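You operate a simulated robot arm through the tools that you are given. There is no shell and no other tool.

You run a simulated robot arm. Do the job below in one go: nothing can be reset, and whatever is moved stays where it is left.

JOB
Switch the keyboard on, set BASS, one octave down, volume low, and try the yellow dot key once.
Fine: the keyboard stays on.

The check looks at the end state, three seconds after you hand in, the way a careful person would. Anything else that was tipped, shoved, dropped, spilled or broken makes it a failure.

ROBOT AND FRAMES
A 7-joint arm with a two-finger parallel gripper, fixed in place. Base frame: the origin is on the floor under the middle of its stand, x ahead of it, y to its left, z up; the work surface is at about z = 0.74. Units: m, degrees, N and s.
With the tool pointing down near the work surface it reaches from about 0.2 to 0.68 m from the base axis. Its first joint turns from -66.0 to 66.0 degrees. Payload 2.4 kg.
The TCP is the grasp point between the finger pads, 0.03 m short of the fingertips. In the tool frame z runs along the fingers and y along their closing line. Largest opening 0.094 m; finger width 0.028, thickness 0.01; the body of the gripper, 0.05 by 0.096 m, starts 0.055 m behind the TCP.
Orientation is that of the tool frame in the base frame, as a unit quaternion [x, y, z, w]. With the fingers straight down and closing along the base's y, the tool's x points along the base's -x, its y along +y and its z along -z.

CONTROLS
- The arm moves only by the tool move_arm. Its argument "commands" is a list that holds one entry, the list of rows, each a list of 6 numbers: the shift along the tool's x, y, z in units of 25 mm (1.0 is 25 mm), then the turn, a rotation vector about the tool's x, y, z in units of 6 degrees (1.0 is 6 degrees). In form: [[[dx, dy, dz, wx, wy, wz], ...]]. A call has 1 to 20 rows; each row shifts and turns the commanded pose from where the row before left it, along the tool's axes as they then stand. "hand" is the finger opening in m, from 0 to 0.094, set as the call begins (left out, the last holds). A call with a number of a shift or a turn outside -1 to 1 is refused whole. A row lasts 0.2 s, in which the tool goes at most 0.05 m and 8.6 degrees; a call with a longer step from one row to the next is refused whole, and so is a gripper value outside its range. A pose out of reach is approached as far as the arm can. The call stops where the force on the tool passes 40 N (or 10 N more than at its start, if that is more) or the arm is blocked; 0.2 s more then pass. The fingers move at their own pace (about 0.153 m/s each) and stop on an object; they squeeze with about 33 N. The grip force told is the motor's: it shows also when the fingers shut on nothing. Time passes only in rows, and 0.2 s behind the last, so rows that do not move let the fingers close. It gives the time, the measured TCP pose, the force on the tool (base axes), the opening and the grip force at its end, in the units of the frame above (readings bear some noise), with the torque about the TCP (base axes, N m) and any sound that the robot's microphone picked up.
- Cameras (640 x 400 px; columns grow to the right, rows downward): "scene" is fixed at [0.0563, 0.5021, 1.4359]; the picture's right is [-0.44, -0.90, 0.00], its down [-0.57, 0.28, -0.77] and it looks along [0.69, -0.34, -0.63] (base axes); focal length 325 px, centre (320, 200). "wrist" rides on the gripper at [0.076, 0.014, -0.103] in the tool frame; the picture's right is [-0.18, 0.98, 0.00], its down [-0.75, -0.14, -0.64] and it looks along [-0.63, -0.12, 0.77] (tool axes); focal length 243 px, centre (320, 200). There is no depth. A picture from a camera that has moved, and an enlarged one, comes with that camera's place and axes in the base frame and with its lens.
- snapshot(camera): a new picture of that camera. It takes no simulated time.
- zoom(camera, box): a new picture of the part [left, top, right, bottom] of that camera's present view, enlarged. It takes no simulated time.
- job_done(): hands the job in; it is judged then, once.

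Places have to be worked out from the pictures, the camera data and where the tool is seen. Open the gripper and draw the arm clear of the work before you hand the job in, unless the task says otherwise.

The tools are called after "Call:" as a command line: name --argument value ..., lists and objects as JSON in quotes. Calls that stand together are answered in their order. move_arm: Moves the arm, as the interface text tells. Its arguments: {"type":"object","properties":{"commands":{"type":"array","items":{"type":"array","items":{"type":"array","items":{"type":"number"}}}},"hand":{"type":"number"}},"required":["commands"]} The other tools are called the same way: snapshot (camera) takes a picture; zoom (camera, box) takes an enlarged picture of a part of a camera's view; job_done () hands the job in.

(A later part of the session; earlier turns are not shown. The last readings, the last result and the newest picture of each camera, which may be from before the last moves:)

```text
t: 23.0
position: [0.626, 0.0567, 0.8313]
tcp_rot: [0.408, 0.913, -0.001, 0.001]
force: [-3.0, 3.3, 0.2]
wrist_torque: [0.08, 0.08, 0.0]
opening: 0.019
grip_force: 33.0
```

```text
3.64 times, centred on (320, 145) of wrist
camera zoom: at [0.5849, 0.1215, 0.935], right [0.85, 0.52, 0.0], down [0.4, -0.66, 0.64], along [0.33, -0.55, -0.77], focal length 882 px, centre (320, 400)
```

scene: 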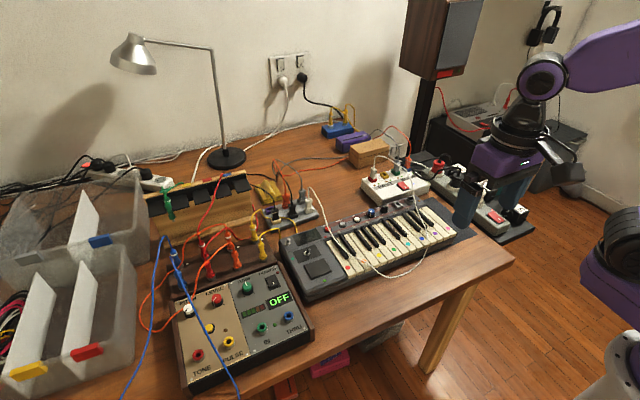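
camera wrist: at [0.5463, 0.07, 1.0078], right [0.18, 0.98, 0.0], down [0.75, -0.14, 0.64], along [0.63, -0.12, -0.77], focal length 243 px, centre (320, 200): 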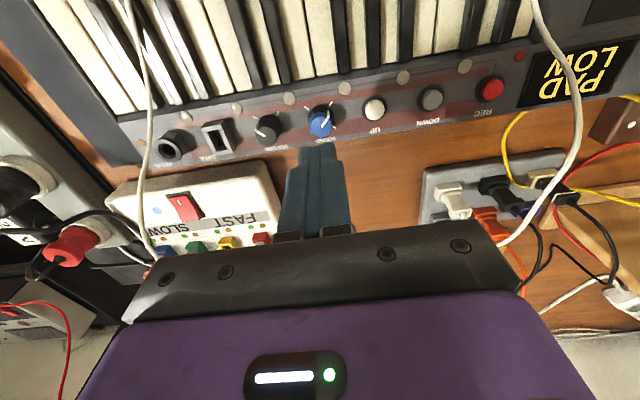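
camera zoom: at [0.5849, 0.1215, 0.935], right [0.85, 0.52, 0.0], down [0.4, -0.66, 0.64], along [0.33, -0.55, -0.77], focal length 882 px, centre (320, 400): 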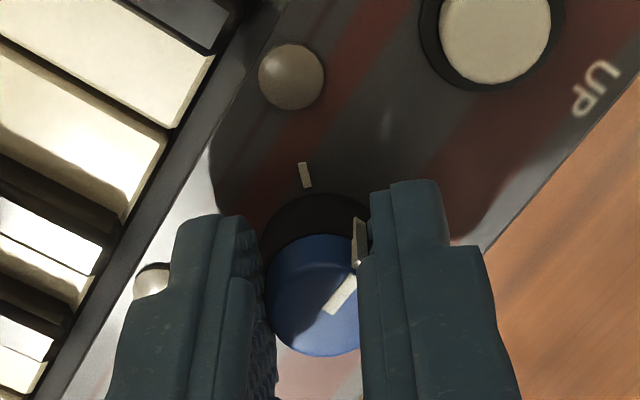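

The display already switches to "BASS / LOW" past the midpoint. I continue the remaining ~42° so the pointer sits squarely on the BASS tick.

Call:
move_arm --commands '[[[0, 0, 0, 0, 0, 0.8], [0, 0, 0, 0, 0, 0.8], [0, 0, 0, 0, 0, 0.8], [0, 0, 0, 0, 0, 0.8], [0, 0, 0, 0, 0, 0.8], [0, 0, 0, 0, 0, 0.8], [0, 0, 0, 0, 0, 0.8], [0, 0, 0, 0, 0, 0.8], [0, 0, 0, 0, 0, 0.5], [0, 0, 0, 0, 0, 0]]]'

Call:
zoom --camera "scene" --box '[280, 185, 408, 265]'

Call:
zoom --camera "wrist" --box '[240, 90, 400, 200]'

```text
t: 25.2
position: [0.6246, 0.0551, 0.8324]
tcp_rot: [0.704, 0.71, -0.001, 0.0]
force: [3.1, -1.7, 0.1]
wrist_torque: [0.07, -0.11, -0.03]
opening: 0.0187
grip_force: 32.8
```

```text
5.00 times, centred on (344, 225) of scene
camera zoom: at [0.0566, 0.5021, 1.4359], right [-0.44, -0.9, 0.0], down [-0.57, 0.28, -0.77], along [0.69, -0.34, -0.63], focal length 1624 px, centre (200, 75)
```

zoom: 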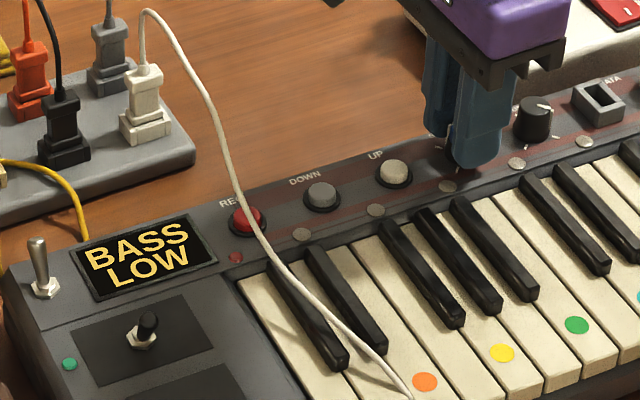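

```text
3.64 times, centred on (320, 145) of wrist
camera zoom: at [0.6379, 0.1305, 0.9348], right [0.98, -0.18, 0.0], down [-0.13, -0.75, 0.64], along [-0.11, -0.63, -0.77], focal length 882 px, centre (320, 400)
```

zoom: 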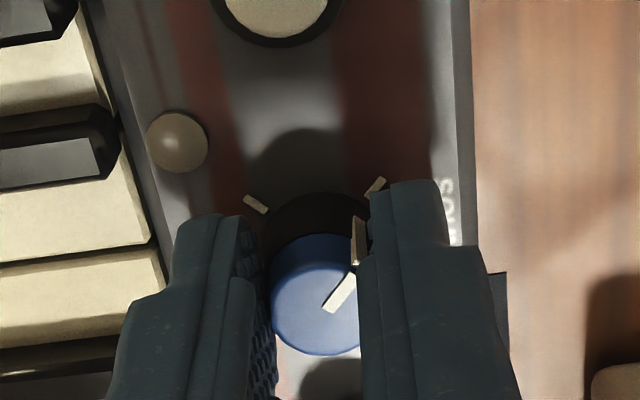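

BASS / LOW is shown and the pointer is on its tick. The keyboard seems to have crept a couple of mm in the scene view while I turned, so I compare it against the earlier zooms before I let go.

Call:
zoom --camera "scene" --box '[280, 225, 344, 265]'

Call:
zoom --camera "scene" --box '[280, 195, 440, 295]'

Call:
zoom --camera "scene" --box '[320, 205, 376, 240]'

```text
10.00 times, centred on (312, 245) of scene
camera zoom: at [0.0566, 0.5021, 1.4359], right [-0.44, -0.9, 0.0], down [-0.57, 0.28, -0.77], along [0.69, -0.34, -0.63], focal length 3249 px, centre (400, -250)
```

zoom: 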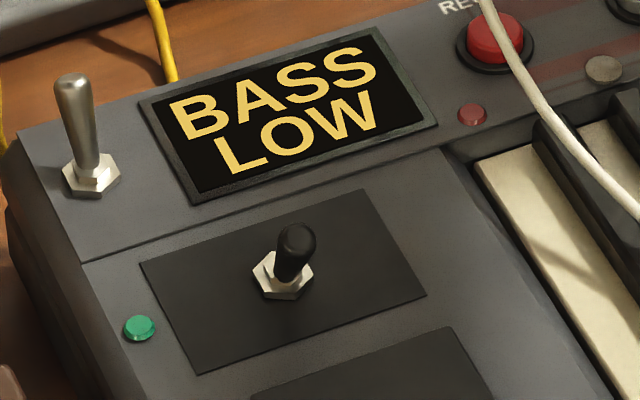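

```text
4.00 times, centred on (360, 245) of scene
camera zoom: at [0.0566, 0.5021, 1.4359], right [-0.44, -0.9, 0.0], down [-0.57, 0.28, -0.77], along [0.69, -0.34, -0.63], focal length 1300 px, centre (160, 20)
```

zoom: 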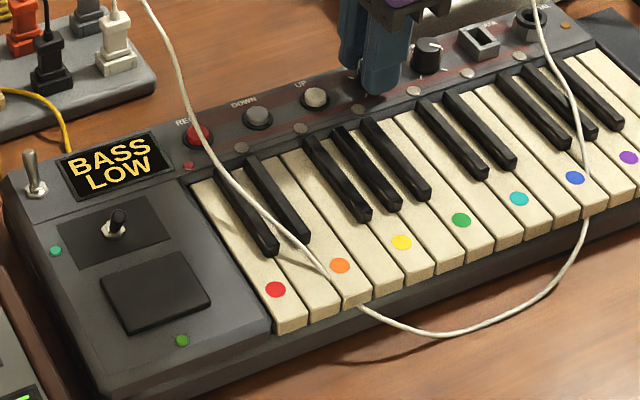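

```text
11.43 times, centred on (348, 222) of scene
camera zoom: at [0.0566, 0.5021, 1.4359], right [-0.44, -0.9, 0.0], down [-0.57, 0.28, -0.77], along [0.69, -0.34, -0.63], focal length 3713 px, centre (0, -57)
```

zoom: 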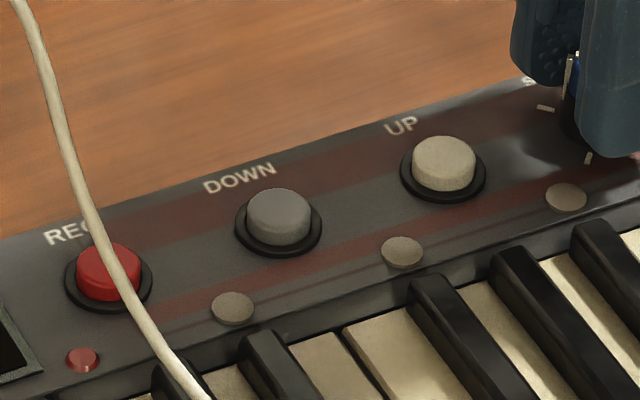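

Compared with the first zooms, the keyboard has slid about 4–5 mm toward -y, and the knob end about 3–4 mm toward the robot, because my axis was slightly off the knob's. While I still hold the knob I ease it back by about (+4, +4.5) mm without turning.

Call:
move_arm --commands '[[[0.045, 0.04, 0, 0, 0, 0], [0.045, 0.04, 0, 0, 0, 0], [0.045, 0.04, 0, 0, 0, 0], [0.045, 0.04, 0, 0, 0, 0], [0, 0, 0, 0, 0, 0]]]'

Call:
zoom --camera "scene" --box '[280, 225, 344, 265]'

Call:
zoom --camera "scene" --box '[320, 205, 376, 240]'

Call:
zoom --camera "scene" --box '[280, 195, 440, 295]'

```text
t: 26.4
position: [0.6295, 0.0588, 0.8327]
tcp_rot: [0.704, 0.71, 0.001, 0.001]
force: [-2.6, -9.5, 0.3]
wrist_torque: [-0.13, 0.11, -0.09]
opening: 0.0189
grip_force: 33.1
```

```text
10.00 times, centred on (312, 245) of scene
camera zoom: at [0.0562, 0.5019, 1.436], right [-0.44, -0.9, 0.0], down [-0.57, 0.28, -0.77], along [0.69, -0.34, -0.63], focal length 3249 px, centre (400, -250)
```

zoom: 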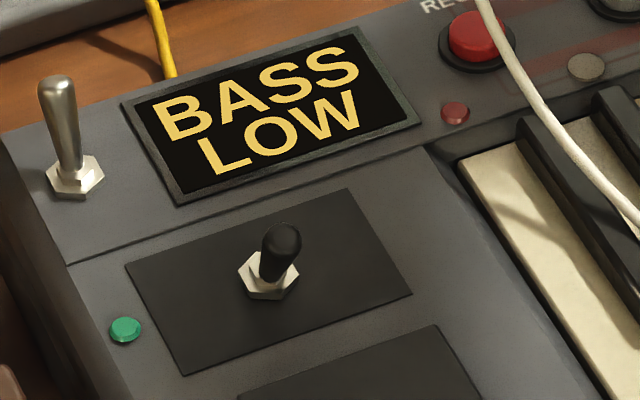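

```text
11.43 times, centred on (348, 222) of scene
camera zoom: at [0.0562, 0.5019, 1.436], right [-0.44, -0.9, 0.0], down [-0.57, 0.28, -0.77], along [0.69, -0.34, -0.63], focal length 3713 px, centre (0, -57)
```

zoom: 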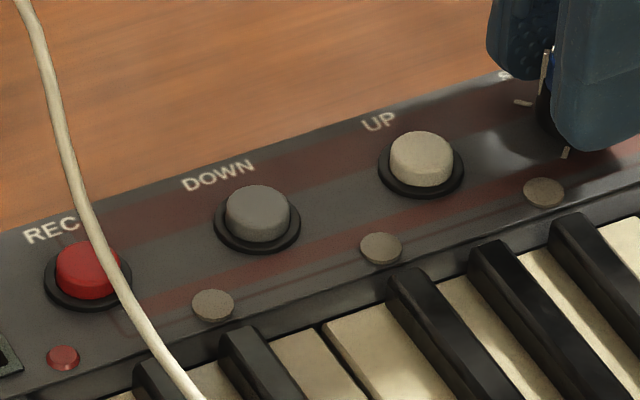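

```text
4.00 times, centred on (360, 245) of scene
camera zoom: at [0.0562, 0.5019, 1.436], right [-0.44, -0.9, 0.0], down [-0.57, 0.28, -0.77], along [0.69, -0.34, -0.63], focal length 1300 px, centre (160, 20)
```

zoom: 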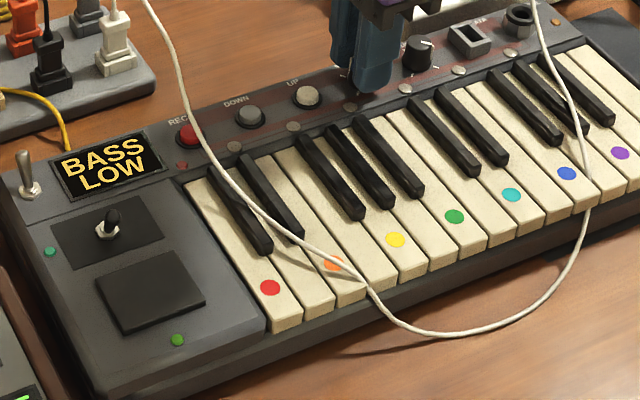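

The keyboard is back within about 1–2 mm of where it started. I now release the knob and lift straight up.

Call:
move_arm --commands '[[[0, 0, 0, 0, 0, 0], [0, 0, 0, 0, 0, 0], [0, 0, -0.6, 0, 0, 0], [0, 0, -1, 0, 0, 0], [0, 0, -1, 0, 0, 0], [0, 0, 0, 0, 0, 0]]]' --hand 0.034

Call:
snapshot --camera "wrist"

Call:
zoom --camera "scene" --box '[356, 195, 404, 225]'

Call:
zoom --camera "scene" --box '[280, 195, 440, 295]'

```text
t: 27.8
position: [0.6294, 0.0618, 0.8973]
tcp_rot: [0.703, 0.711, 0.001, 0.001]
force: [0.8, -0.1, -0.8]
wrist_torque: [0.02, 0.0, 0.0]
opening: 0.0339
grip_force: 0.0
```

```text
taken
camera wrist: at [0.6414, 0.1366, 1.0], right [0.98, -0.17, 0.0], down [-0.13, -0.75, 0.64], along [-0.11, -0.63, -0.77], focal length 243 px, centre (320, 200)
```

wrist: 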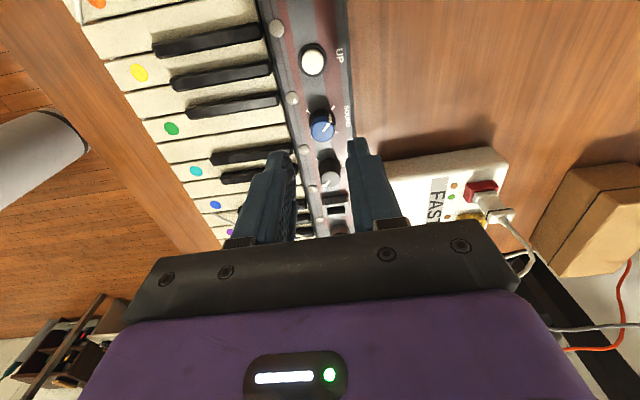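

```text
13.33 times, centred on (380, 210) of scene
camera zoom: at [0.0563, 0.5021, 1.4359], right [-0.44, -0.9, 0.0], down [-0.57, 0.28, -0.77], along [0.69, -0.34, -0.63], focal length 4332 px, centre (-480, 67)
```

zoom: 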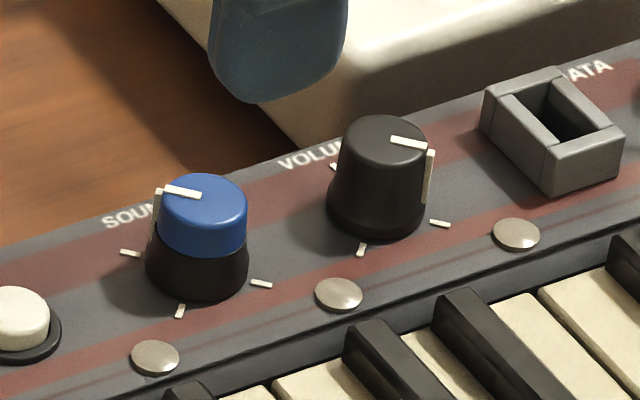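

```text
4.00 times, centred on (360, 245) of scene
camera zoom: at [0.0563, 0.5021, 1.4359], right [-0.44, -0.9, 0.0], down [-0.57, 0.28, -0.77], along [0.69, -0.34, -0.63], focal length 1300 px, centre (160, 20)
```

zoom: 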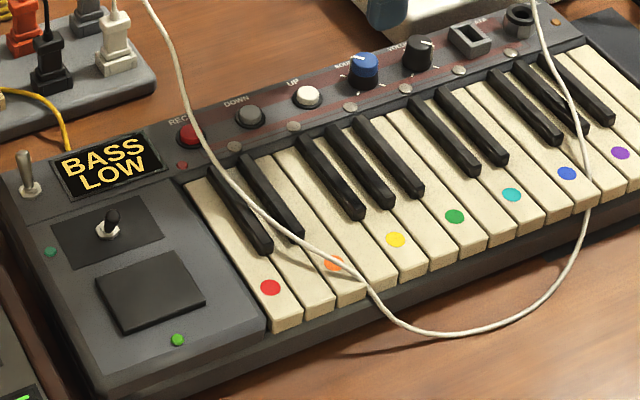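

SOUND sits on BASS and the keyboard is in place. I zoom in on VOLUME from this pose to pin down its centre better, since my earlier x estimate was about 3 mm short.

Call:
zoom --camera "wrist" --box '[270, 90, 382, 210]'

Call:
zoom --camera "wrist" --box '[296, 150, 360, 190]'

```text
3.33 times, centred on (326, 150) of wrist
camera zoom: at [0.6414, 0.1366, 1.0], right [0.98, -0.17, 0.0], down [-0.13, -0.75, 0.64], along [-0.11, -0.63, -0.77], focal length 809 px, centre (300, 367)
```

zoom: 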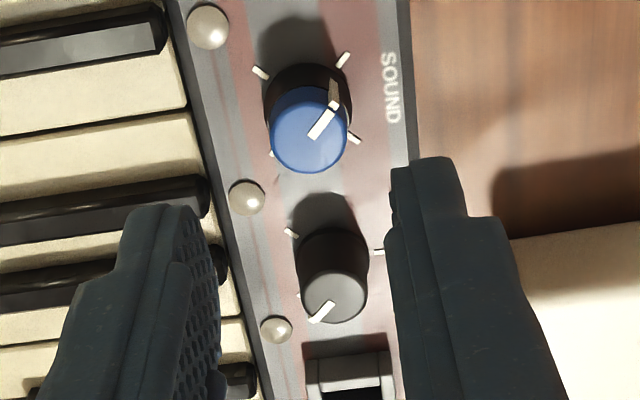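

```text
10.00 times, centred on (328, 170) of wrist
camera zoom: at [0.6414, 0.1366, 1.0], right [0.98, -0.17, 0.0], down [-0.13, -0.75, 0.64], along [-0.11, -0.63, -0.77], focal length 2426 px, centre (240, 500)
```

zoom: 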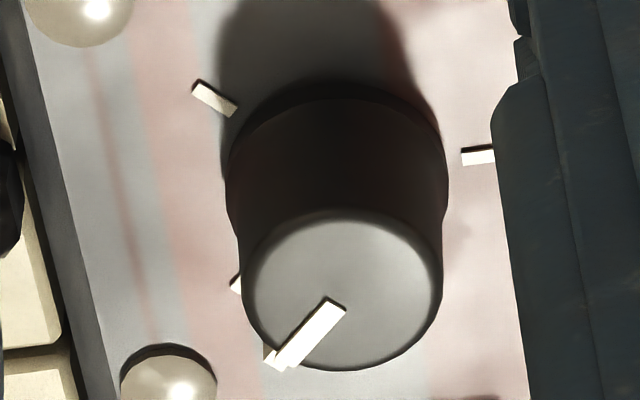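

VOLUME has three ticks (front-left = low, back = mid, front-right = high), and its pointer is on the high one. Its centre is about (0.628, 0.0065), with the top near z≈0.81. I move over it in this orientation and lower partway.

Call:
move_arm --commands '[[[-0.8, -0.03, 0, 0, 0, 0], [-0.8, -0.03, 0, 0, 0, 0], [-0.61, -0.02, 0, 0, 0, 0], [0, 0, 0.7, 0, 0, 0], [0, 0, 0.7, 0, 0, 0], [0, 0, 0, 0, 0, 0]]]'

Call:
zoom --camera "wrist" --box '[240, 90, 400, 200]'

Call:
zoom --camera "scene" --box '[356, 175, 436, 225]'

```text
t: 29.2
position: [0.6287, 0.0041, 0.8643]
tcp_rot: [0.704, 0.711, 0.0, 0.0]
force: [0.6, 0.5, 0.5]
wrist_torque: [-0.03, -0.02, 0.01]
opening: 0.0341
grip_force: 0.0
```

```text
3.64 times, centred on (320, 145) of wrist
camera zoom: at [0.6409, 0.0796, 0.9657], right [0.98, -0.17, 0.0], down [-0.13, -0.75, 0.64], along [-0.11, -0.63, -0.77], focal length 882 px, centre (320, 400)
```

zoom: 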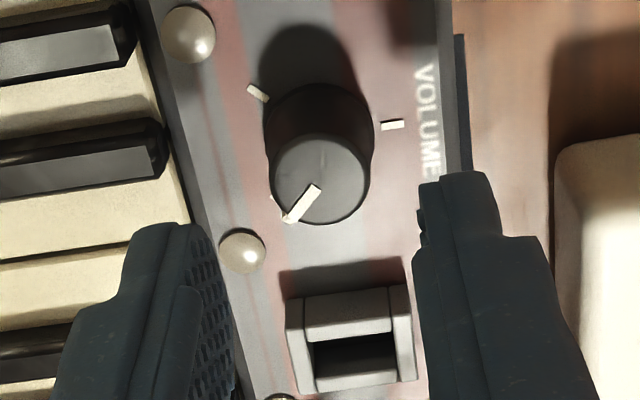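

```text
8.00 times, centred on (396, 200) of scene
camera zoom: at [0.0563, 0.5021, 1.4359], right [-0.44, -0.9, 0.0], down [-0.57, 0.28, -0.77], along [0.69, -0.34, -0.63], focal length 2599 px, centre (-288, 200)
```

zoom: 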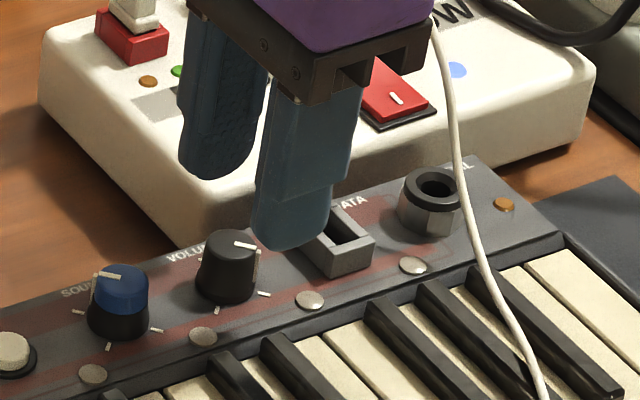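

The view from here puts the VOLUME knob's centre at about (0.628, 0.006). The reading says I'm about 2 mm off in y, so I take another reading with a small correction.

Call:
move_arm --commands '[[[0.05, -0.02, 0, 0, 0, 0], [0, 0, 0, 0, 0, 0]]]'

Call:
move_arm --commands '[[[0, 0, 0, 0, 0, 0]]]'

Call:
move_arm --commands '[[[0, 0, 0, 0, 0, 0]]]'

```text
t: 29.8
position: [0.6279, 0.0057, 0.8625]
tcp_rot: [0.704, 0.71, 0.0, 0.0]
force: [-1.0, -0.1, 0.0]
wrist_torque: [0.01, 0.0, -0.02]
opening: 0.0341
grip_force: 0.0
```

```text
t: 30.2
position: [0.6274, 0.0047, 0.8618]
tcp_rot: [0.704, 0.71, 0.0, 0.0]
force: [0.1, 0.2, -0.2]
wrist_torque: [0.01, -0.03, -0.02]
opening: 0.0339
grip_force: 0.1
```

```text
t: 30.6
position: [0.6277, 0.0064, 0.8625]
tcp_rot: [0.703, 0.711, 0.0, 0.0]
force: [-0.3, -0.3, 0.6]
wrist_torque: [-0.01, 0.0, 0.02]
opening: 0.0338
grip_force: 0.0
```

The averaged reading is (0.6277, 0.0056), on the knob's axis. I descend and close on the VOLUME knob along x.

Call:
move_arm --commands '[[[0, 0, 0.65, 0, 0, 0], [0, 0, 0.64, 0, 0, 0], [0, 0, 0, 0, 0, 0]]]'

Call:
move_arm --commands '[[[0, 0, 0, 0, 0, 0], [0, 0, 0, 0, 0, 0]]]' --hand 0

Call:
zoom --camera "scene" --box '[320, 205, 376, 240]'

Call:
zoom --camera "wrist" --box '[240, 90, 400, 200]'

```text
t: 31.4
position: [0.628, 0.0057, 0.8314]
tcp_rot: [0.703, 0.711, 0.0, 0.0]
force: [-1.0, -0.1, 0.5]
wrist_torque: [-0.01, 0.01, 0.05]
opening: 0.0338
grip_force: 0.1
```

```text
t: 32.0
position: [0.628, 0.0052, 0.8316]
tcp_rot: [0.703, 0.711, 0.002, 0.0]
force: [6.2, -0.9, 0.1]
wrist_torque: [-0.08, -0.24, -0.05]
opening: 0.0189
grip_force: 32.8
```

```text
11.43 times, centred on (348, 222) of scene
camera zoom: at [0.0566, 0.5021, 1.4359], right [-0.44, -0.9, 0.0], down [-0.57, 0.28, -0.77], along [0.69, -0.34, -0.63], focal length 3713 px, centre (0, -57)
```

zoom: 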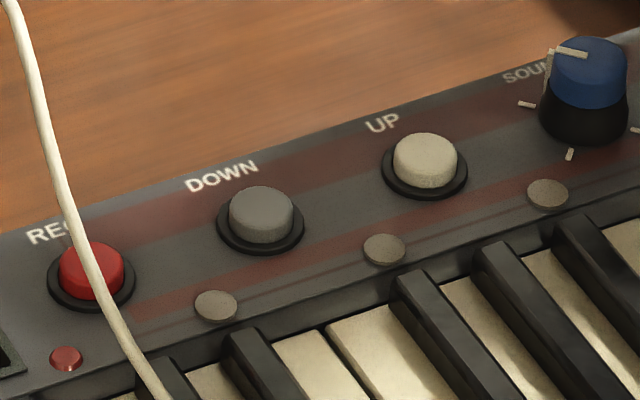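

```text
3.64 times, centred on (320, 145) of wrist
camera zoom: at [0.6403, 0.0806, 0.9338], right [0.98, -0.17, 0.0], down [-0.13, -0.75, 0.64], along [-0.11, -0.63, -0.77], focal length 882 px, centre (320, 400)
```

zoom: 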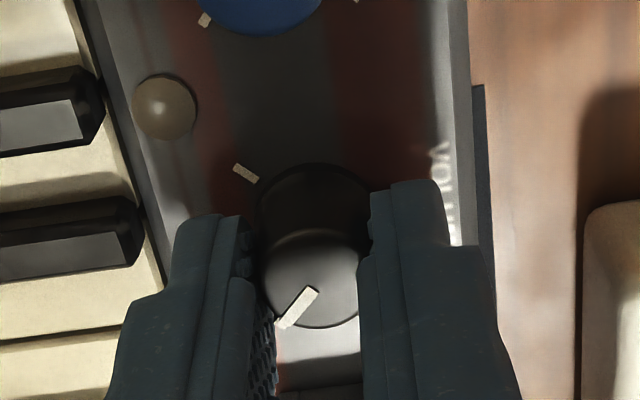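

Held with under 1 mm of keyboard movement. I turn counter-clockwise (seen from above) about 45° and check.

Call:
move_arm --commands '[[[0, 0, 0, 0, 0, -0.8], [0, 0, 0, 0, 0, -0.8], [0, 0, 0, 0, 0, -0.8], [0, 0, 0, 0, 0, -0.8], [0, 0, 0, 0, 0, -0.8], [0, 0, 0, 0, 0, -0.8], [0, 0, 0, 0, 0, -0.8], [0, 0, 0, 0, 0, -0.8], [0, 0, 0, 0, 0, -0.8], [0, 0, 0, 0, 0, 0]]]'

Call:
zoom --camera "scene" --box '[320, 205, 376, 240]'

Call:
zoom --camera "scene" --box '[280, 195, 440, 295]'

```text
t: 34.2
position: [0.6288, 0.0064, 0.83]
tcp_rot: [0.392, 0.92, 0.0, 0.001]
force: [12.0, -4.2, 8.8]
wrist_torque: [0.13, -0.18, -0.02]
opening: 0.0187
grip_force: 32.8
```

```text
11.43 times, centred on (348, 222) of scene
camera zoom: at [0.0564, 0.502, 1.4359], right [-0.44, -0.9, 0.0], down [-0.57, 0.28, -0.77], along [0.69, -0.34, -0.63], focal length 3713 px, centre (0, -57)
```

zoom: 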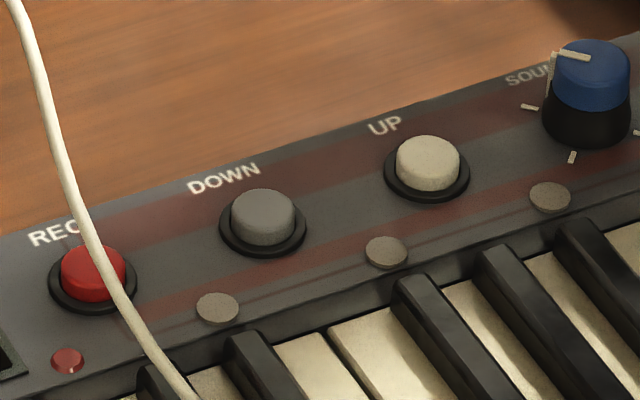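

```text
4.00 times, centred on (360, 245) of scene
camera zoom: at [0.0564, 0.502, 1.4359], right [-0.44, -0.9, 0.0], down [-0.57, 0.28, -0.77], along [0.69, -0.34, -0.63], focal length 1300 px, centre (160, 20)
```

zoom: 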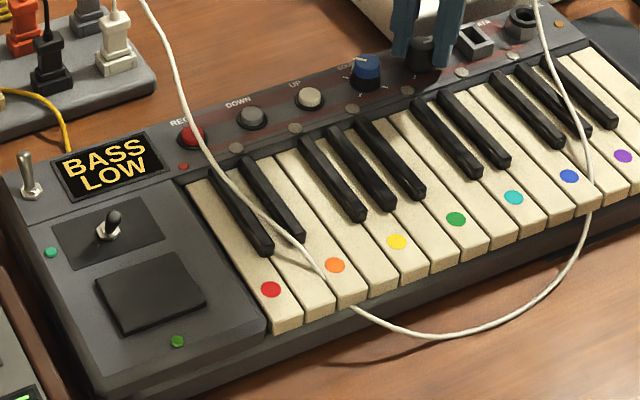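

Keyboard movement is still under 1 mm; the sideways force is just friction at the knob. I finish this quarter turn.

Call:
move_arm --commands '[[[0, 0, 0, 0, 0, -0.8], [0, 0, 0, 0, 0, -0.8], [0, 0, 0, 0, 0, -0.8], [0, 0, 0, 0, 0, -0.8], [0, 0, 0, 0, 0, -0.8], [0, 0, 0, 0, 0, -0.8], [0, 0, 0, 0, 0, -0.8], [0, 0, 0, 0, 0, -0.8], [0, 0, 0, 0, 0, -0.8], [0, 0, 0, 0, 0, -0.5], [0, 0, 0, 0, 0, 0]]]'

Call:
zoom --camera "scene" --box '[320, 205, 376, 240]'

Call:
zoom --camera "scene" --box '[280, 195, 440, 295]'

Call:
zoom --camera "wrist" --box '[240, 90, 400, 200]'

```text
t: 36.6
position: [0.6282, 0.0078, 0.8314]
tcp_rot: [-0.001, 1.0, 0.0, 0.001]
force: [9.9, 10.8, 10.1]
wrist_torque: [0.3, -0.59, -0.03]
opening: 0.0187
grip_force: 33.2
```

```text
11.43 times, centred on (348, 222) of scene
camera zoom: at [0.0563, 0.5024, 1.4358], right [-0.44, -0.9, 0.0], down [-0.57, 0.28, -0.77], along [0.69, -0.34, -0.63], focal length 3713 px, centre (0, -57)
```

zoom: 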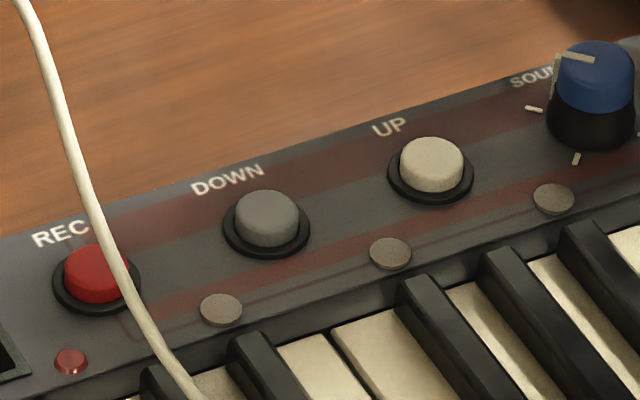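

```text
4.00 times, centred on (360, 245) of scene
camera zoom: at [0.0563, 0.5024, 1.4358], right [-0.44, -0.9, 0.0], down [-0.57, 0.28, -0.77], along [0.69, -0.34, -0.63], focal length 1300 px, centre (160, 20)
```

zoom: 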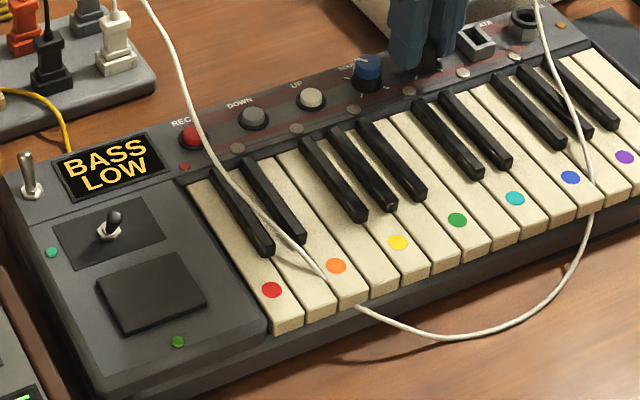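

```text
3.64 times, centred on (320, 145) of wrist
camera zoom: at [0.5505, 0.0206, 0.9335], right [0.18, 0.98, 0.0], down [0.75, -0.14, 0.64], along [0.63, -0.12, -0.77], focal length 882 px, centre (320, 400)
```

zoom: 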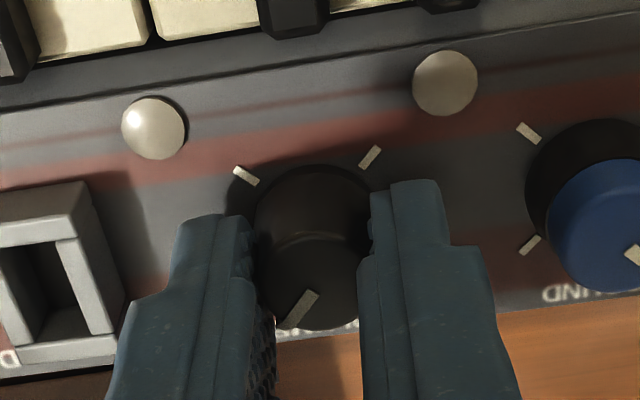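

A clean quarter turn; the pointer is now at the back-right, and the keyboard is still close to its original place. I release, lift clear, and look again before re-gripping.

Call:
move_arm --commands '[[[0, 0, 0, 0, 0, 0], [0, 0, 0, 0, 0, 0], [0, 0, -0.5, 0, 0, 0], [0, 0, -0.7, 0, 0, 0], [0, 0, 0, 0, 0, 0]]]' --hand 0.032

Call:
move_arm --commands '[[[0, 0, 0, 0, 0, 0]]]'

Call:
zoom --camera "wrist" --box '[240, 80, 400, 180]'

Call:
zoom --camera "scene" --box '[356, 195, 404, 225]'

Call:
zoom --camera "scene" --box '[280, 195, 440, 295]'

```text
t: 37.8
position: [0.6274, 0.007, 0.8617]
tcp_rot: [0.0, 1.0, 0.0, 0.0]
force: [-0.4, -1.1, 0.8]
wrist_torque: [0.0, -0.01, -0.02]
opening: 0.0319
grip_force: 0.1
```

```text
t: 38.2
position: [0.6284, 0.0064, 0.8618]
tcp_rot: [0.0, 1.0, -0.001, -0.001]
force: [-0.7, 0.5, -0.2]
wrist_torque: [0.01, 0.01, -0.01]
opening: 0.0319
grip_force: 0.0
```

```text
4.00 times, centred on (320, 130) of wrist
camera zoom: at [0.5499, 0.0194, 0.9643], right [0.18, 0.98, 0.0], down [0.75, -0.14, 0.64], along [0.63, -0.12, -0.77], focal length 970 px, centre (320, 480)
```

zoom: 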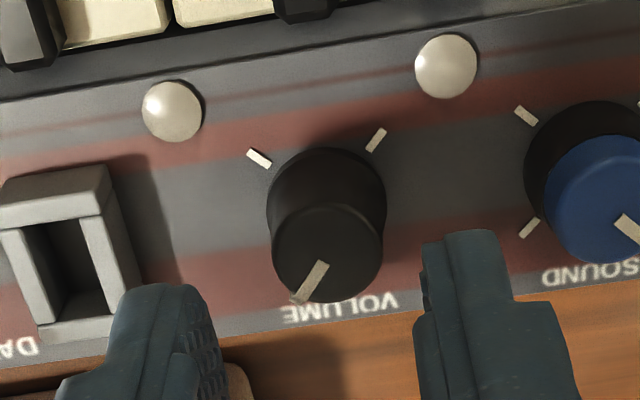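

```text
13.33 times, centred on (380, 210) of scene
camera zoom: at [0.0563, 0.5021, 1.4359], right [-0.44, -0.9, 0.0], down [-0.57, 0.28, -0.77], along [0.69, -0.34, -0.63], focal length 4332 px, centre (-480, 67)
```

zoom: 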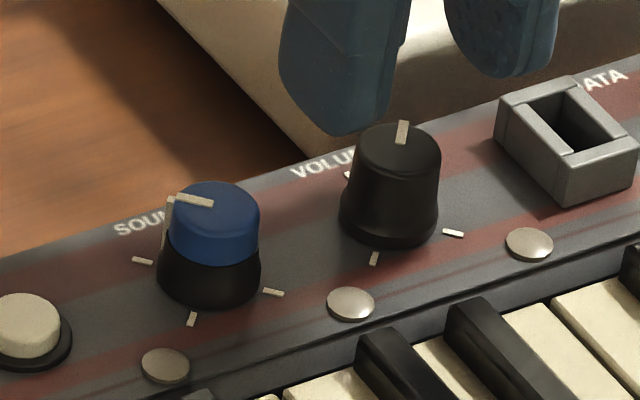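

```text
4.00 times, centred on (360, 245) of scene
camera zoom: at [0.0563, 0.5021, 1.4359], right [-0.44, -0.9, 0.0], down [-0.57, 0.28, -0.77], along [0.69, -0.34, -0.63], focal length 1300 px, centre (160, 20)
```

zoom: 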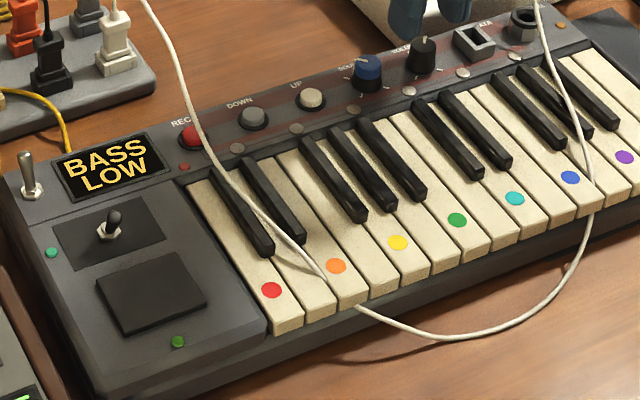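

I recomputed from the turn itself: the knob's axis is now near (0.6257, 0.0088), and the knob top is at z≈0.815. I shift there and rotate the open gripper back 90° at this clear height, then check the view.

Call:
move_arm --commands '[[[0.088, 0.084, 0, 0, 0, 0], [0, 0, 0, 0, 0, 1], [0, 0, 0, 0, 0, 1], [0, 0, 0, 0, 0, 1], [0, 0, 0, 0, 0, 1], [0, 0, 0, 0, 0, 1], [0, 0, 0, 0, 0, 1], [0, 0, 0, 0, 0, 1], [0, 0, 0, 0, 0, 1], [0, 0, 0, 0, 0, 1], [0, 0, 0, 0, 0, 1], [0, 0, 0, 0, 0, 1], [0, 0, 0, 0, 0, 1], [0, 0, 0, 0, 0, 1], [0, 0, 0, 0, 0, 1], [0, 0, 0, 0, 0, 1], [0, 0, 0, 0, 0, 0]]]'

Call:
zoom --camera "wrist" --box '[240, 80, 400, 180]'

Call:
move_arm --commands '[[[0, 0, 0, 0, 0, 0]]]'

```text
t: 41.8
position: [0.6266, 0.0088, 0.8609]
tcp_rot: [0.707, 0.707, 0.0, 0.001]
force: [0.4, 0.4, 0.0]
wrist_torque: [-0.01, 0.03, 0.01]
opening: 0.032
grip_force: 0.0
```

```text
4.00 times, centred on (320, 130) of wrist
camera zoom: at [0.6389, 0.0837, 0.9642], right [0.98, -0.19, 0.0], down [-0.14, -0.75, 0.64], along [-0.12, -0.63, -0.77], focal length 970 px, centre (320, 480)
```

zoom: 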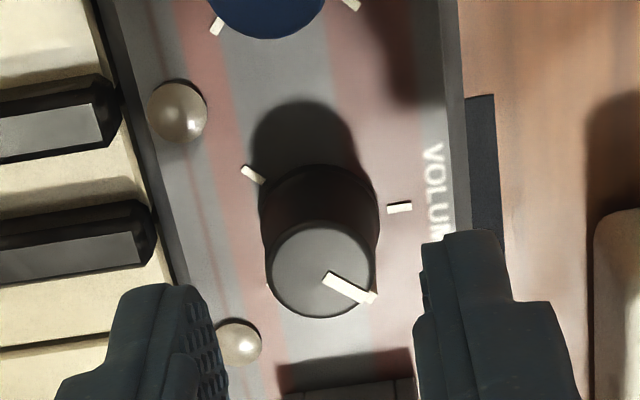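

```text
t: 42.2
position: [0.6263, 0.0079, 0.8606]
tcp_rot: [0.707, 0.707, 0.0, 0.0]
force: [0.2, 0.5, -0.4]
wrist_torque: [0.03, -0.01, -0.01]
opening: 0.0321
grip_force: 0.1
```

The knob appears about 1 mm off in x and well aligned in y. I correct that, descend and close.

Call:
move_arm --commands '[[[-0.02, 0.045, 0, 0, 0, 0], [0, 0, 0.6, 0, 0, 0], [0, 0, 0.57, 0, 0, 0], [0, 0, 0, 0, 0, 0]]]'

Call:
move_arm --commands '[[[0, 0, 0, 0, 0, 0], [0, 0, 0, 0, 0, 0]]]' --hand 0

Call:
zoom --camera "wrist" --box '[240, 90, 400, 200]'

Call:
zoom --camera "scene" --box '[356, 195, 404, 225]'

```text
t: 43.2
position: [0.6262, 0.0085, 0.8311]
tcp_rot: [0.707, 0.707, 0.0, 0.0]
force: [0.1, 0.3, -0.7]
wrist_torque: [-0.01, -0.05, -0.01]
opening: 0.032
grip_force: 0.1
```

```text
t: 43.8
position: [0.6268, 0.0069, 0.8314]
tcp_rot: [0.707, 0.707, 0.0, -0.001]
force: [-5.2, 0.5, 1.7]
wrist_torque: [0.01, 0.16, -0.03]
opening: 0.0187
grip_force: 33.0
```

```text
3.64 times, centred on (320, 145) of wrist
camera zoom: at [0.6391, 0.0837, 0.9343], right [0.98, -0.18, 0.0], down [-0.14, -0.75, 0.64], along [-0.12, -0.63, -0.77], focal length 882 px, centre (320, 400)
```

zoom: 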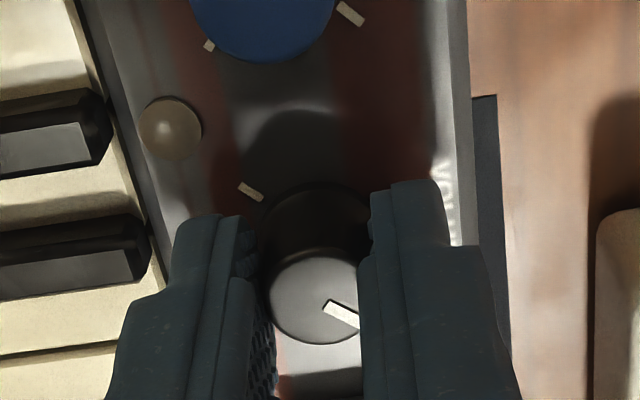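

```text
13.33 times, centred on (380, 210) of scene
camera zoom: at [0.0562, 0.5021, 1.4359], right [-0.44, -0.9, 0.0], down [-0.57, 0.28, -0.77], along [0.69, -0.34, -0.63], focal length 4332 px, centre (-480, 67)
```

zoom: 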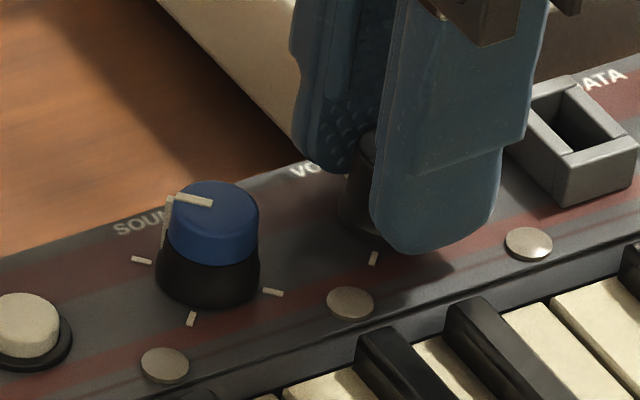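

Well centred this time (row matches the hand axis), with no visible keyboard movement. I turn the next quarter counter-clockwise.

Call:
move_arm --commands '[[[0, 0, 0, 0, 0, -0.8], [0, 0, 0, 0, 0, -0.8], [0, 0, 0, 0, 0, -0.8], [0, 0, 0, 0, 0, -0.8], [0, 0, 0, 0, 0, -0.8], [0, 0, 0, 0, 0, -0.8], [0, 0, 0, 0, 0, -0.8], [0, 0, 0, 0, 0, -0.8], [0, 0, 0, 0, 0, -0.8], [0, 0, 0, 0, 0, -0.8], [0, 0, 0, 0, 0, -0.8], [0, 0, 0, 0, 0, -0.8], [0, 0, 0, 0, 0, -0.8], [0, 0, 0, 0, 0, -0.8], [0, 0, 0, 0, 0, -0.8], [0, 0, 0, 0, 0, -0.8], [0, 0, 0, 0, 0, -0.8], [0, 0, 0, 0, 0, -0.8], [0, 0, 0, 0, 0, -0.6], [0, 0, 0, 0, 0, 0]]]'

Call:
zoom --camera "scene" --box '[356, 195, 404, 225]'

Call:
zoom --camera "scene" --box '[280, 195, 440, 295]'

Call:
zoom --camera "wrist" --box '[240, 90, 400, 200]'

```text
t: 48.0
position: [0.6266, 0.0069, 0.8314]
tcp_rot: [0.0, 1.0, 0.0, -0.001]
force: [-10.9, -1.9, 7.1]
wrist_torque: [-0.07, 0.37, 0.0]
opening: 0.0189
grip_force: 33.3
```

```text
13.33 times, centred on (380, 210) of scene
camera zoom: at [0.0559, 0.5021, 1.436], right [-0.44, -0.9, 0.0], down [-0.57, 0.28, -0.77], along [0.69, -0.34, -0.63], focal length 4332 px, centre (-480, 67)
```

zoom: 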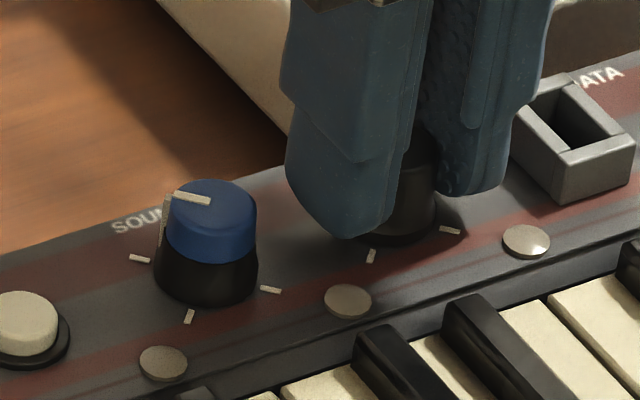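

```text
4.00 times, centred on (360, 245) of scene
camera zoom: at [0.0559, 0.5021, 1.436], right [-0.44, -0.9, 0.0], down [-0.57, 0.28, -0.77], along [0.69, -0.34, -0.63], focal length 1300 px, centre (160, 20)
```

zoom: 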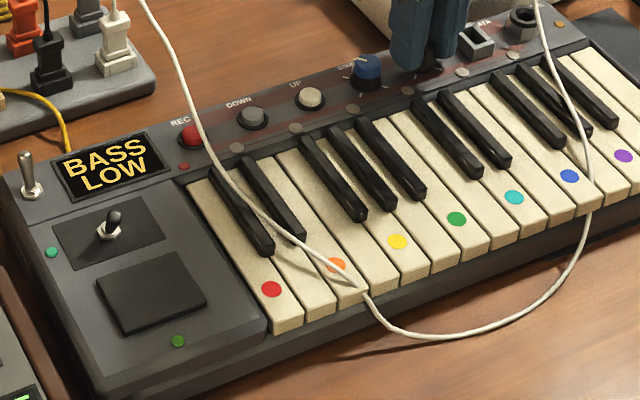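

```text
3.64 times, centred on (320, 145) of wrist
camera zoom: at [0.5487, 0.0208, 0.9342], right [0.18, 0.98, 0.0], down [0.75, -0.14, 0.64], along [0.63, -0.12, -0.77], focal length 882 px, centre (320, 400)
```

zoom: 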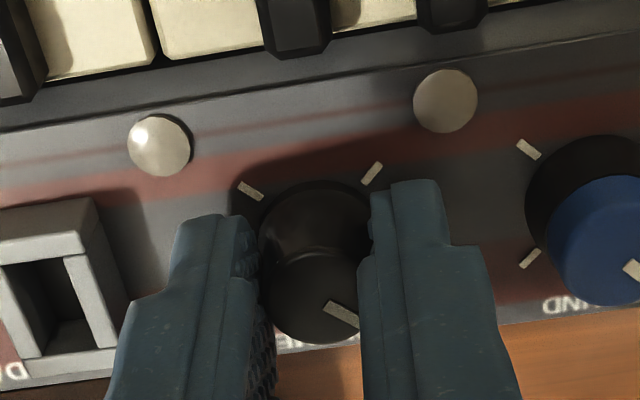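

Almost no keyboard movement that time; the pointer is now at the back-left. I release, lift, rotate the open hand back and check alignment for the last quarter turn.

Call:
move_arm --commands '[[[0, 0, 0, 0, 0, 0], [0, 0, 0, 0, 0, 0], [0, 0, -0.5, 0, 0, 0], [0, 0, -0.7, 0, 0, 0], [0, 0, 0, 0, 0, 1], [0, 0, 0, 0, 0, 1], [0, 0, 0, 0, 0, 1], [0, 0, 0, 0, 0, 1], [0, 0, 0, 0, 0, 1], [0, 0, 0, 0, 0, 1], [0, 0, 0, 0, 0, 1], [0, 0, 0, 0, 0, 1], [0, 0, 0, 0, 0, 1], [0, 0, 0, 0, 0, 1], [0, 0, 0, 0, 0, 1], [0, 0, 0, 0, 0, 1], [0, 0, 0, 0, 0, 1], [0, 0, 0, 0, 0, 1], [0, 0, 0, 0, 0, 1], [0, 0, 0, 0, 0, 0]]]' --hand 0.032

Call:
zoom --camera "wrist" --box '[240, 80, 400, 180]'

Call:
zoom --camera "scene" --box '[356, 195, 404, 225]'

```text
t: 52.2
position: [0.6266, 0.0078, 0.8601]
tcp_rot: [0.708, 0.706, -0.001, 0.0]
force: [0.1, 0.4, -0.9]
wrist_torque: [0.0, 0.03, 0.01]
opening: 0.0322
grip_force: 0.1
```

```text
4.00 times, centred on (320, 130) of wrist
camera zoom: at [0.6393, 0.083, 0.9634], right [0.98, -0.19, 0.0], down [-0.14, -0.75, 0.64], along [-0.12, -0.63, -0.77], focal length 970 px, centre (320, 480)
```

zoom: 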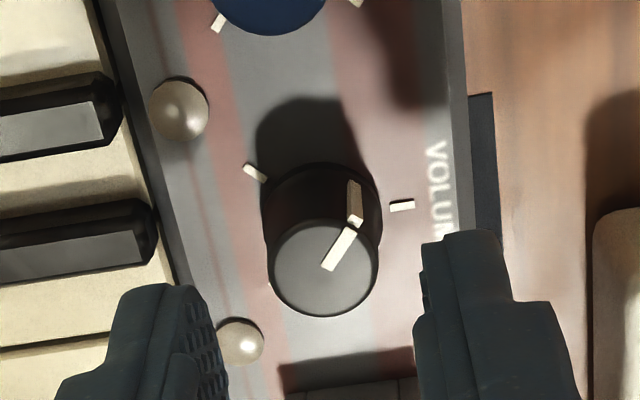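

```text
13.33 times, centred on (380, 210) of scene
camera zoom: at [0.0563, 0.5021, 1.4359], right [-0.44, -0.9, 0.0], down [-0.57, 0.28, -0.77], along [0.69, -0.34, -0.63], focal length 4332 px, centre (-480, 67)
```

zoom: 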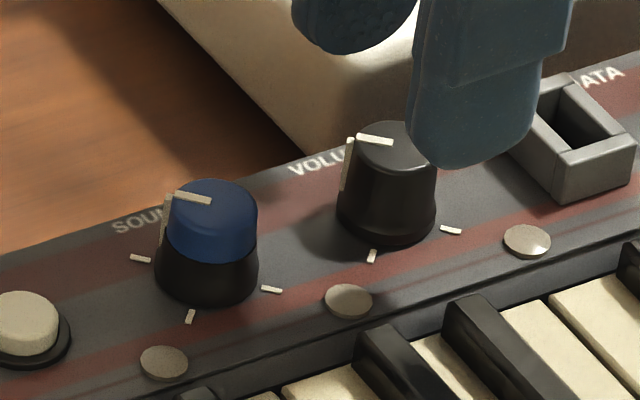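

Alignment is still good (within ~1 mm). I make a small correction, descend, close and make the last quarter turn.

Call:
move_arm --commands '[[[0, 0.02, 0, 0, 0, 0], [0, 0, 0.6, 0, 0, 0], [0, 0, 0.56, 0, 0, 0], [0, 0, 0, 0, 0, 0]]]'

Call:
move_arm --commands '[[[0, 0, 0, 0, 0, 0], [0, 0, 0, 0, 0, 0]]]' --hand 0

Call:
move_arm --commands '[[[0, 0, 0, 0, 0, -0.8], [0, 0, 0, 0, 0, -0.8], [0, 0, 0, 0, 0, -0.8], [0, 0, 0, 0, 0, -0.8], [0, 0, 0, 0, 0, -0.8], [0, 0, 0, 0, 0, -0.8], [0, 0, 0, 0, 0, -0.8], [0, 0, 0, 0, 0, -0.8], [0, 0, 0, 0, 0, -0.8], [0, 0, 0, 0, 0, -0.8], [0, 0, 0, 0, 0, -0.8], [0, 0, 0, 0, 0, -0.8], [0, 0, 0, 0, 0, -0.8], [0, 0, 0, 0, 0, -0.8], [0, 0, 0, 0, 0, 0]]]'

Call:
zoom --camera "wrist" --box '[240, 90, 400, 200]'

Call:
zoom --camera "scene" --box '[280, 195, 440, 295]'

```text
t: 53.2
position: [0.6263, 0.0064, 0.8329]
tcp_rot: [0.707, 0.707, 0.0, 0.0]
force: [0.0, 0.5, -0.2]
wrist_torque: [0.02, -0.01, 0.02]
opening: 0.032
grip_force: 0.1
```

```text
t: 53.8
position: [0.6271, 0.0086, 0.834]
tcp_rot: [0.707, 0.707, 0.0, 0.001]
force: [-1.2, 0.2, -0.1]
wrist_torque: [-0.01, 0.05, -0.06]
opening: 0.0188
grip_force: 33.2
```

```text
t: 57.0
position: [0.6266, 0.0071, 0.8325]
tcp_rot: [0.198, 0.98, 0.0, 0.0]
force: [-7.8, -3.6, 15.7]
wrist_torque: [0.12, 0.74, 0.0]
opening: 0.0189
grip_force: 32.8
```

```text
3.64 times, centred on (320, 145) of wrist
camera zoom: at [0.5605, 0.0493, 0.9353], right [0.55, 0.84, 0.0], down [0.64, -0.42, 0.64], along [0.54, -0.35, -0.77], focal length 882 px, centre (320, 400)
```

zoom: 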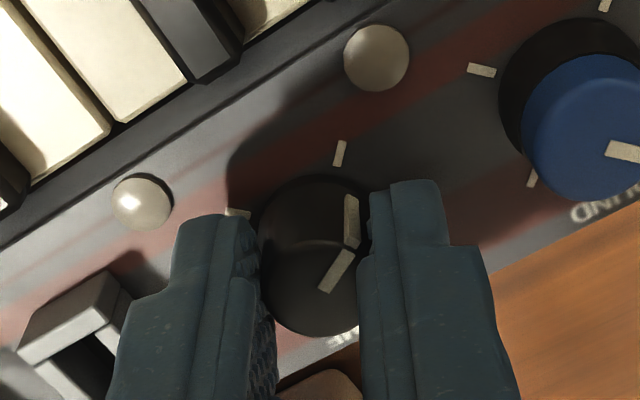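

```text
4.00 times, centred on (360, 245) of scene
camera zoom: at [0.0559, 0.5021, 1.436], right [-0.44, -0.9, 0.0], down [-0.57, 0.28, -0.77], along [0.69, -0.34, -0.63], focal length 1300 px, centre (160, 20)
```

zoom: 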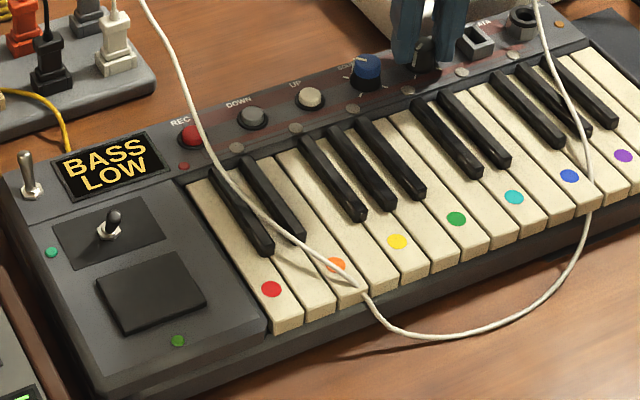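

About 67° done with the keyboard still in place. I finish the remaining 23° toward the low tick.

Call:
move_arm --commands '[[[0, 0, 0, 0, 0, -0.8], [0, 0, 0, 0, 0, -0.8], [0, 0, 0, 0, 0, -0.8], [0, 0, 0, 0, 0, -0.8], [0, 0, 0, 0, 0, -0.6], [0, 0, 0, 0, 0, 0]]]'

Call:
zoom --camera "wrist" --box '[240, 90, 400, 200]'

Call:
zoom --camera "scene" --box '[356, 195, 404, 225]'

Call:
zoom --camera "scene" --box '[280, 225, 344, 265]'

```text
t: 58.4
position: [0.6272, 0.0074, 0.8323]
tcp_rot: [0.0, 1.0, 0.0, 0.001]
force: [0.2, -5.5, 3.9]
wrist_torque: [-0.13, -0.48, -0.23]
opening: 0.0188
grip_force: 33.4
```

```text
3.64 times, centred on (320, 145) of wrist
camera zoom: at [0.5495, 0.0208, 0.9349], right [0.18, 0.98, 0.0], down [0.75, -0.14, 0.64], along [0.63, -0.12, -0.77], focal length 882 px, centre (320, 400)
```

zoom: 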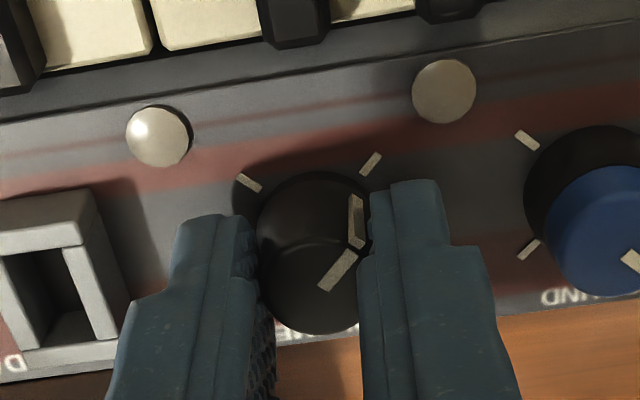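

```text
13.33 times, centred on (380, 210) of scene
camera zoom: at [0.0562, 0.502, 1.436], right [-0.44, -0.9, 0.0], down [-0.57, 0.28, -0.77], along [0.69, -0.34, -0.63], focal length 4332 px, centre (-480, 67)
```

zoom: 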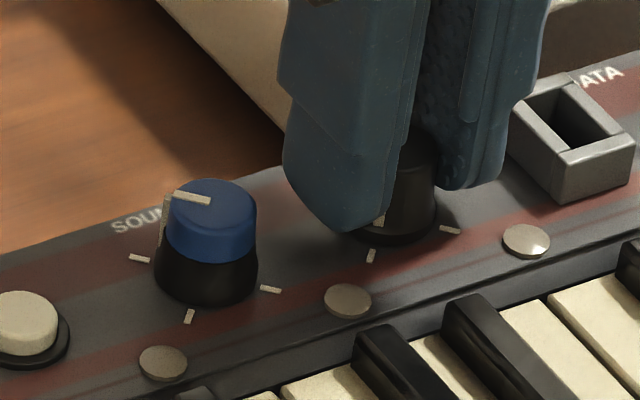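

```text
10.00 times, centred on (312, 245) of scene
camera zoom: at [0.0562, 0.502, 1.436], right [-0.44, -0.9, 0.0], down [-0.57, 0.28, -0.77], along [0.69, -0.34, -0.63], focal length 3249 px, centre (400, -250)
```

zoom: 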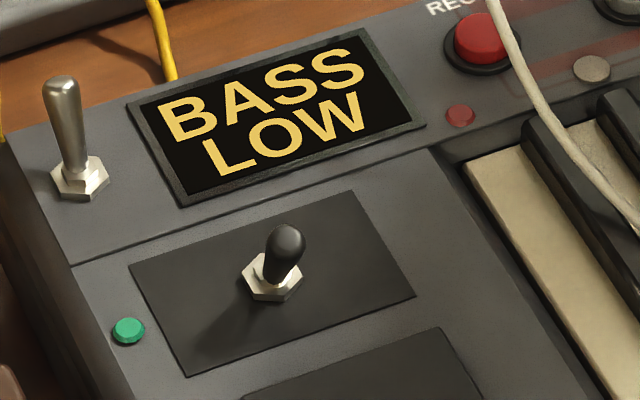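

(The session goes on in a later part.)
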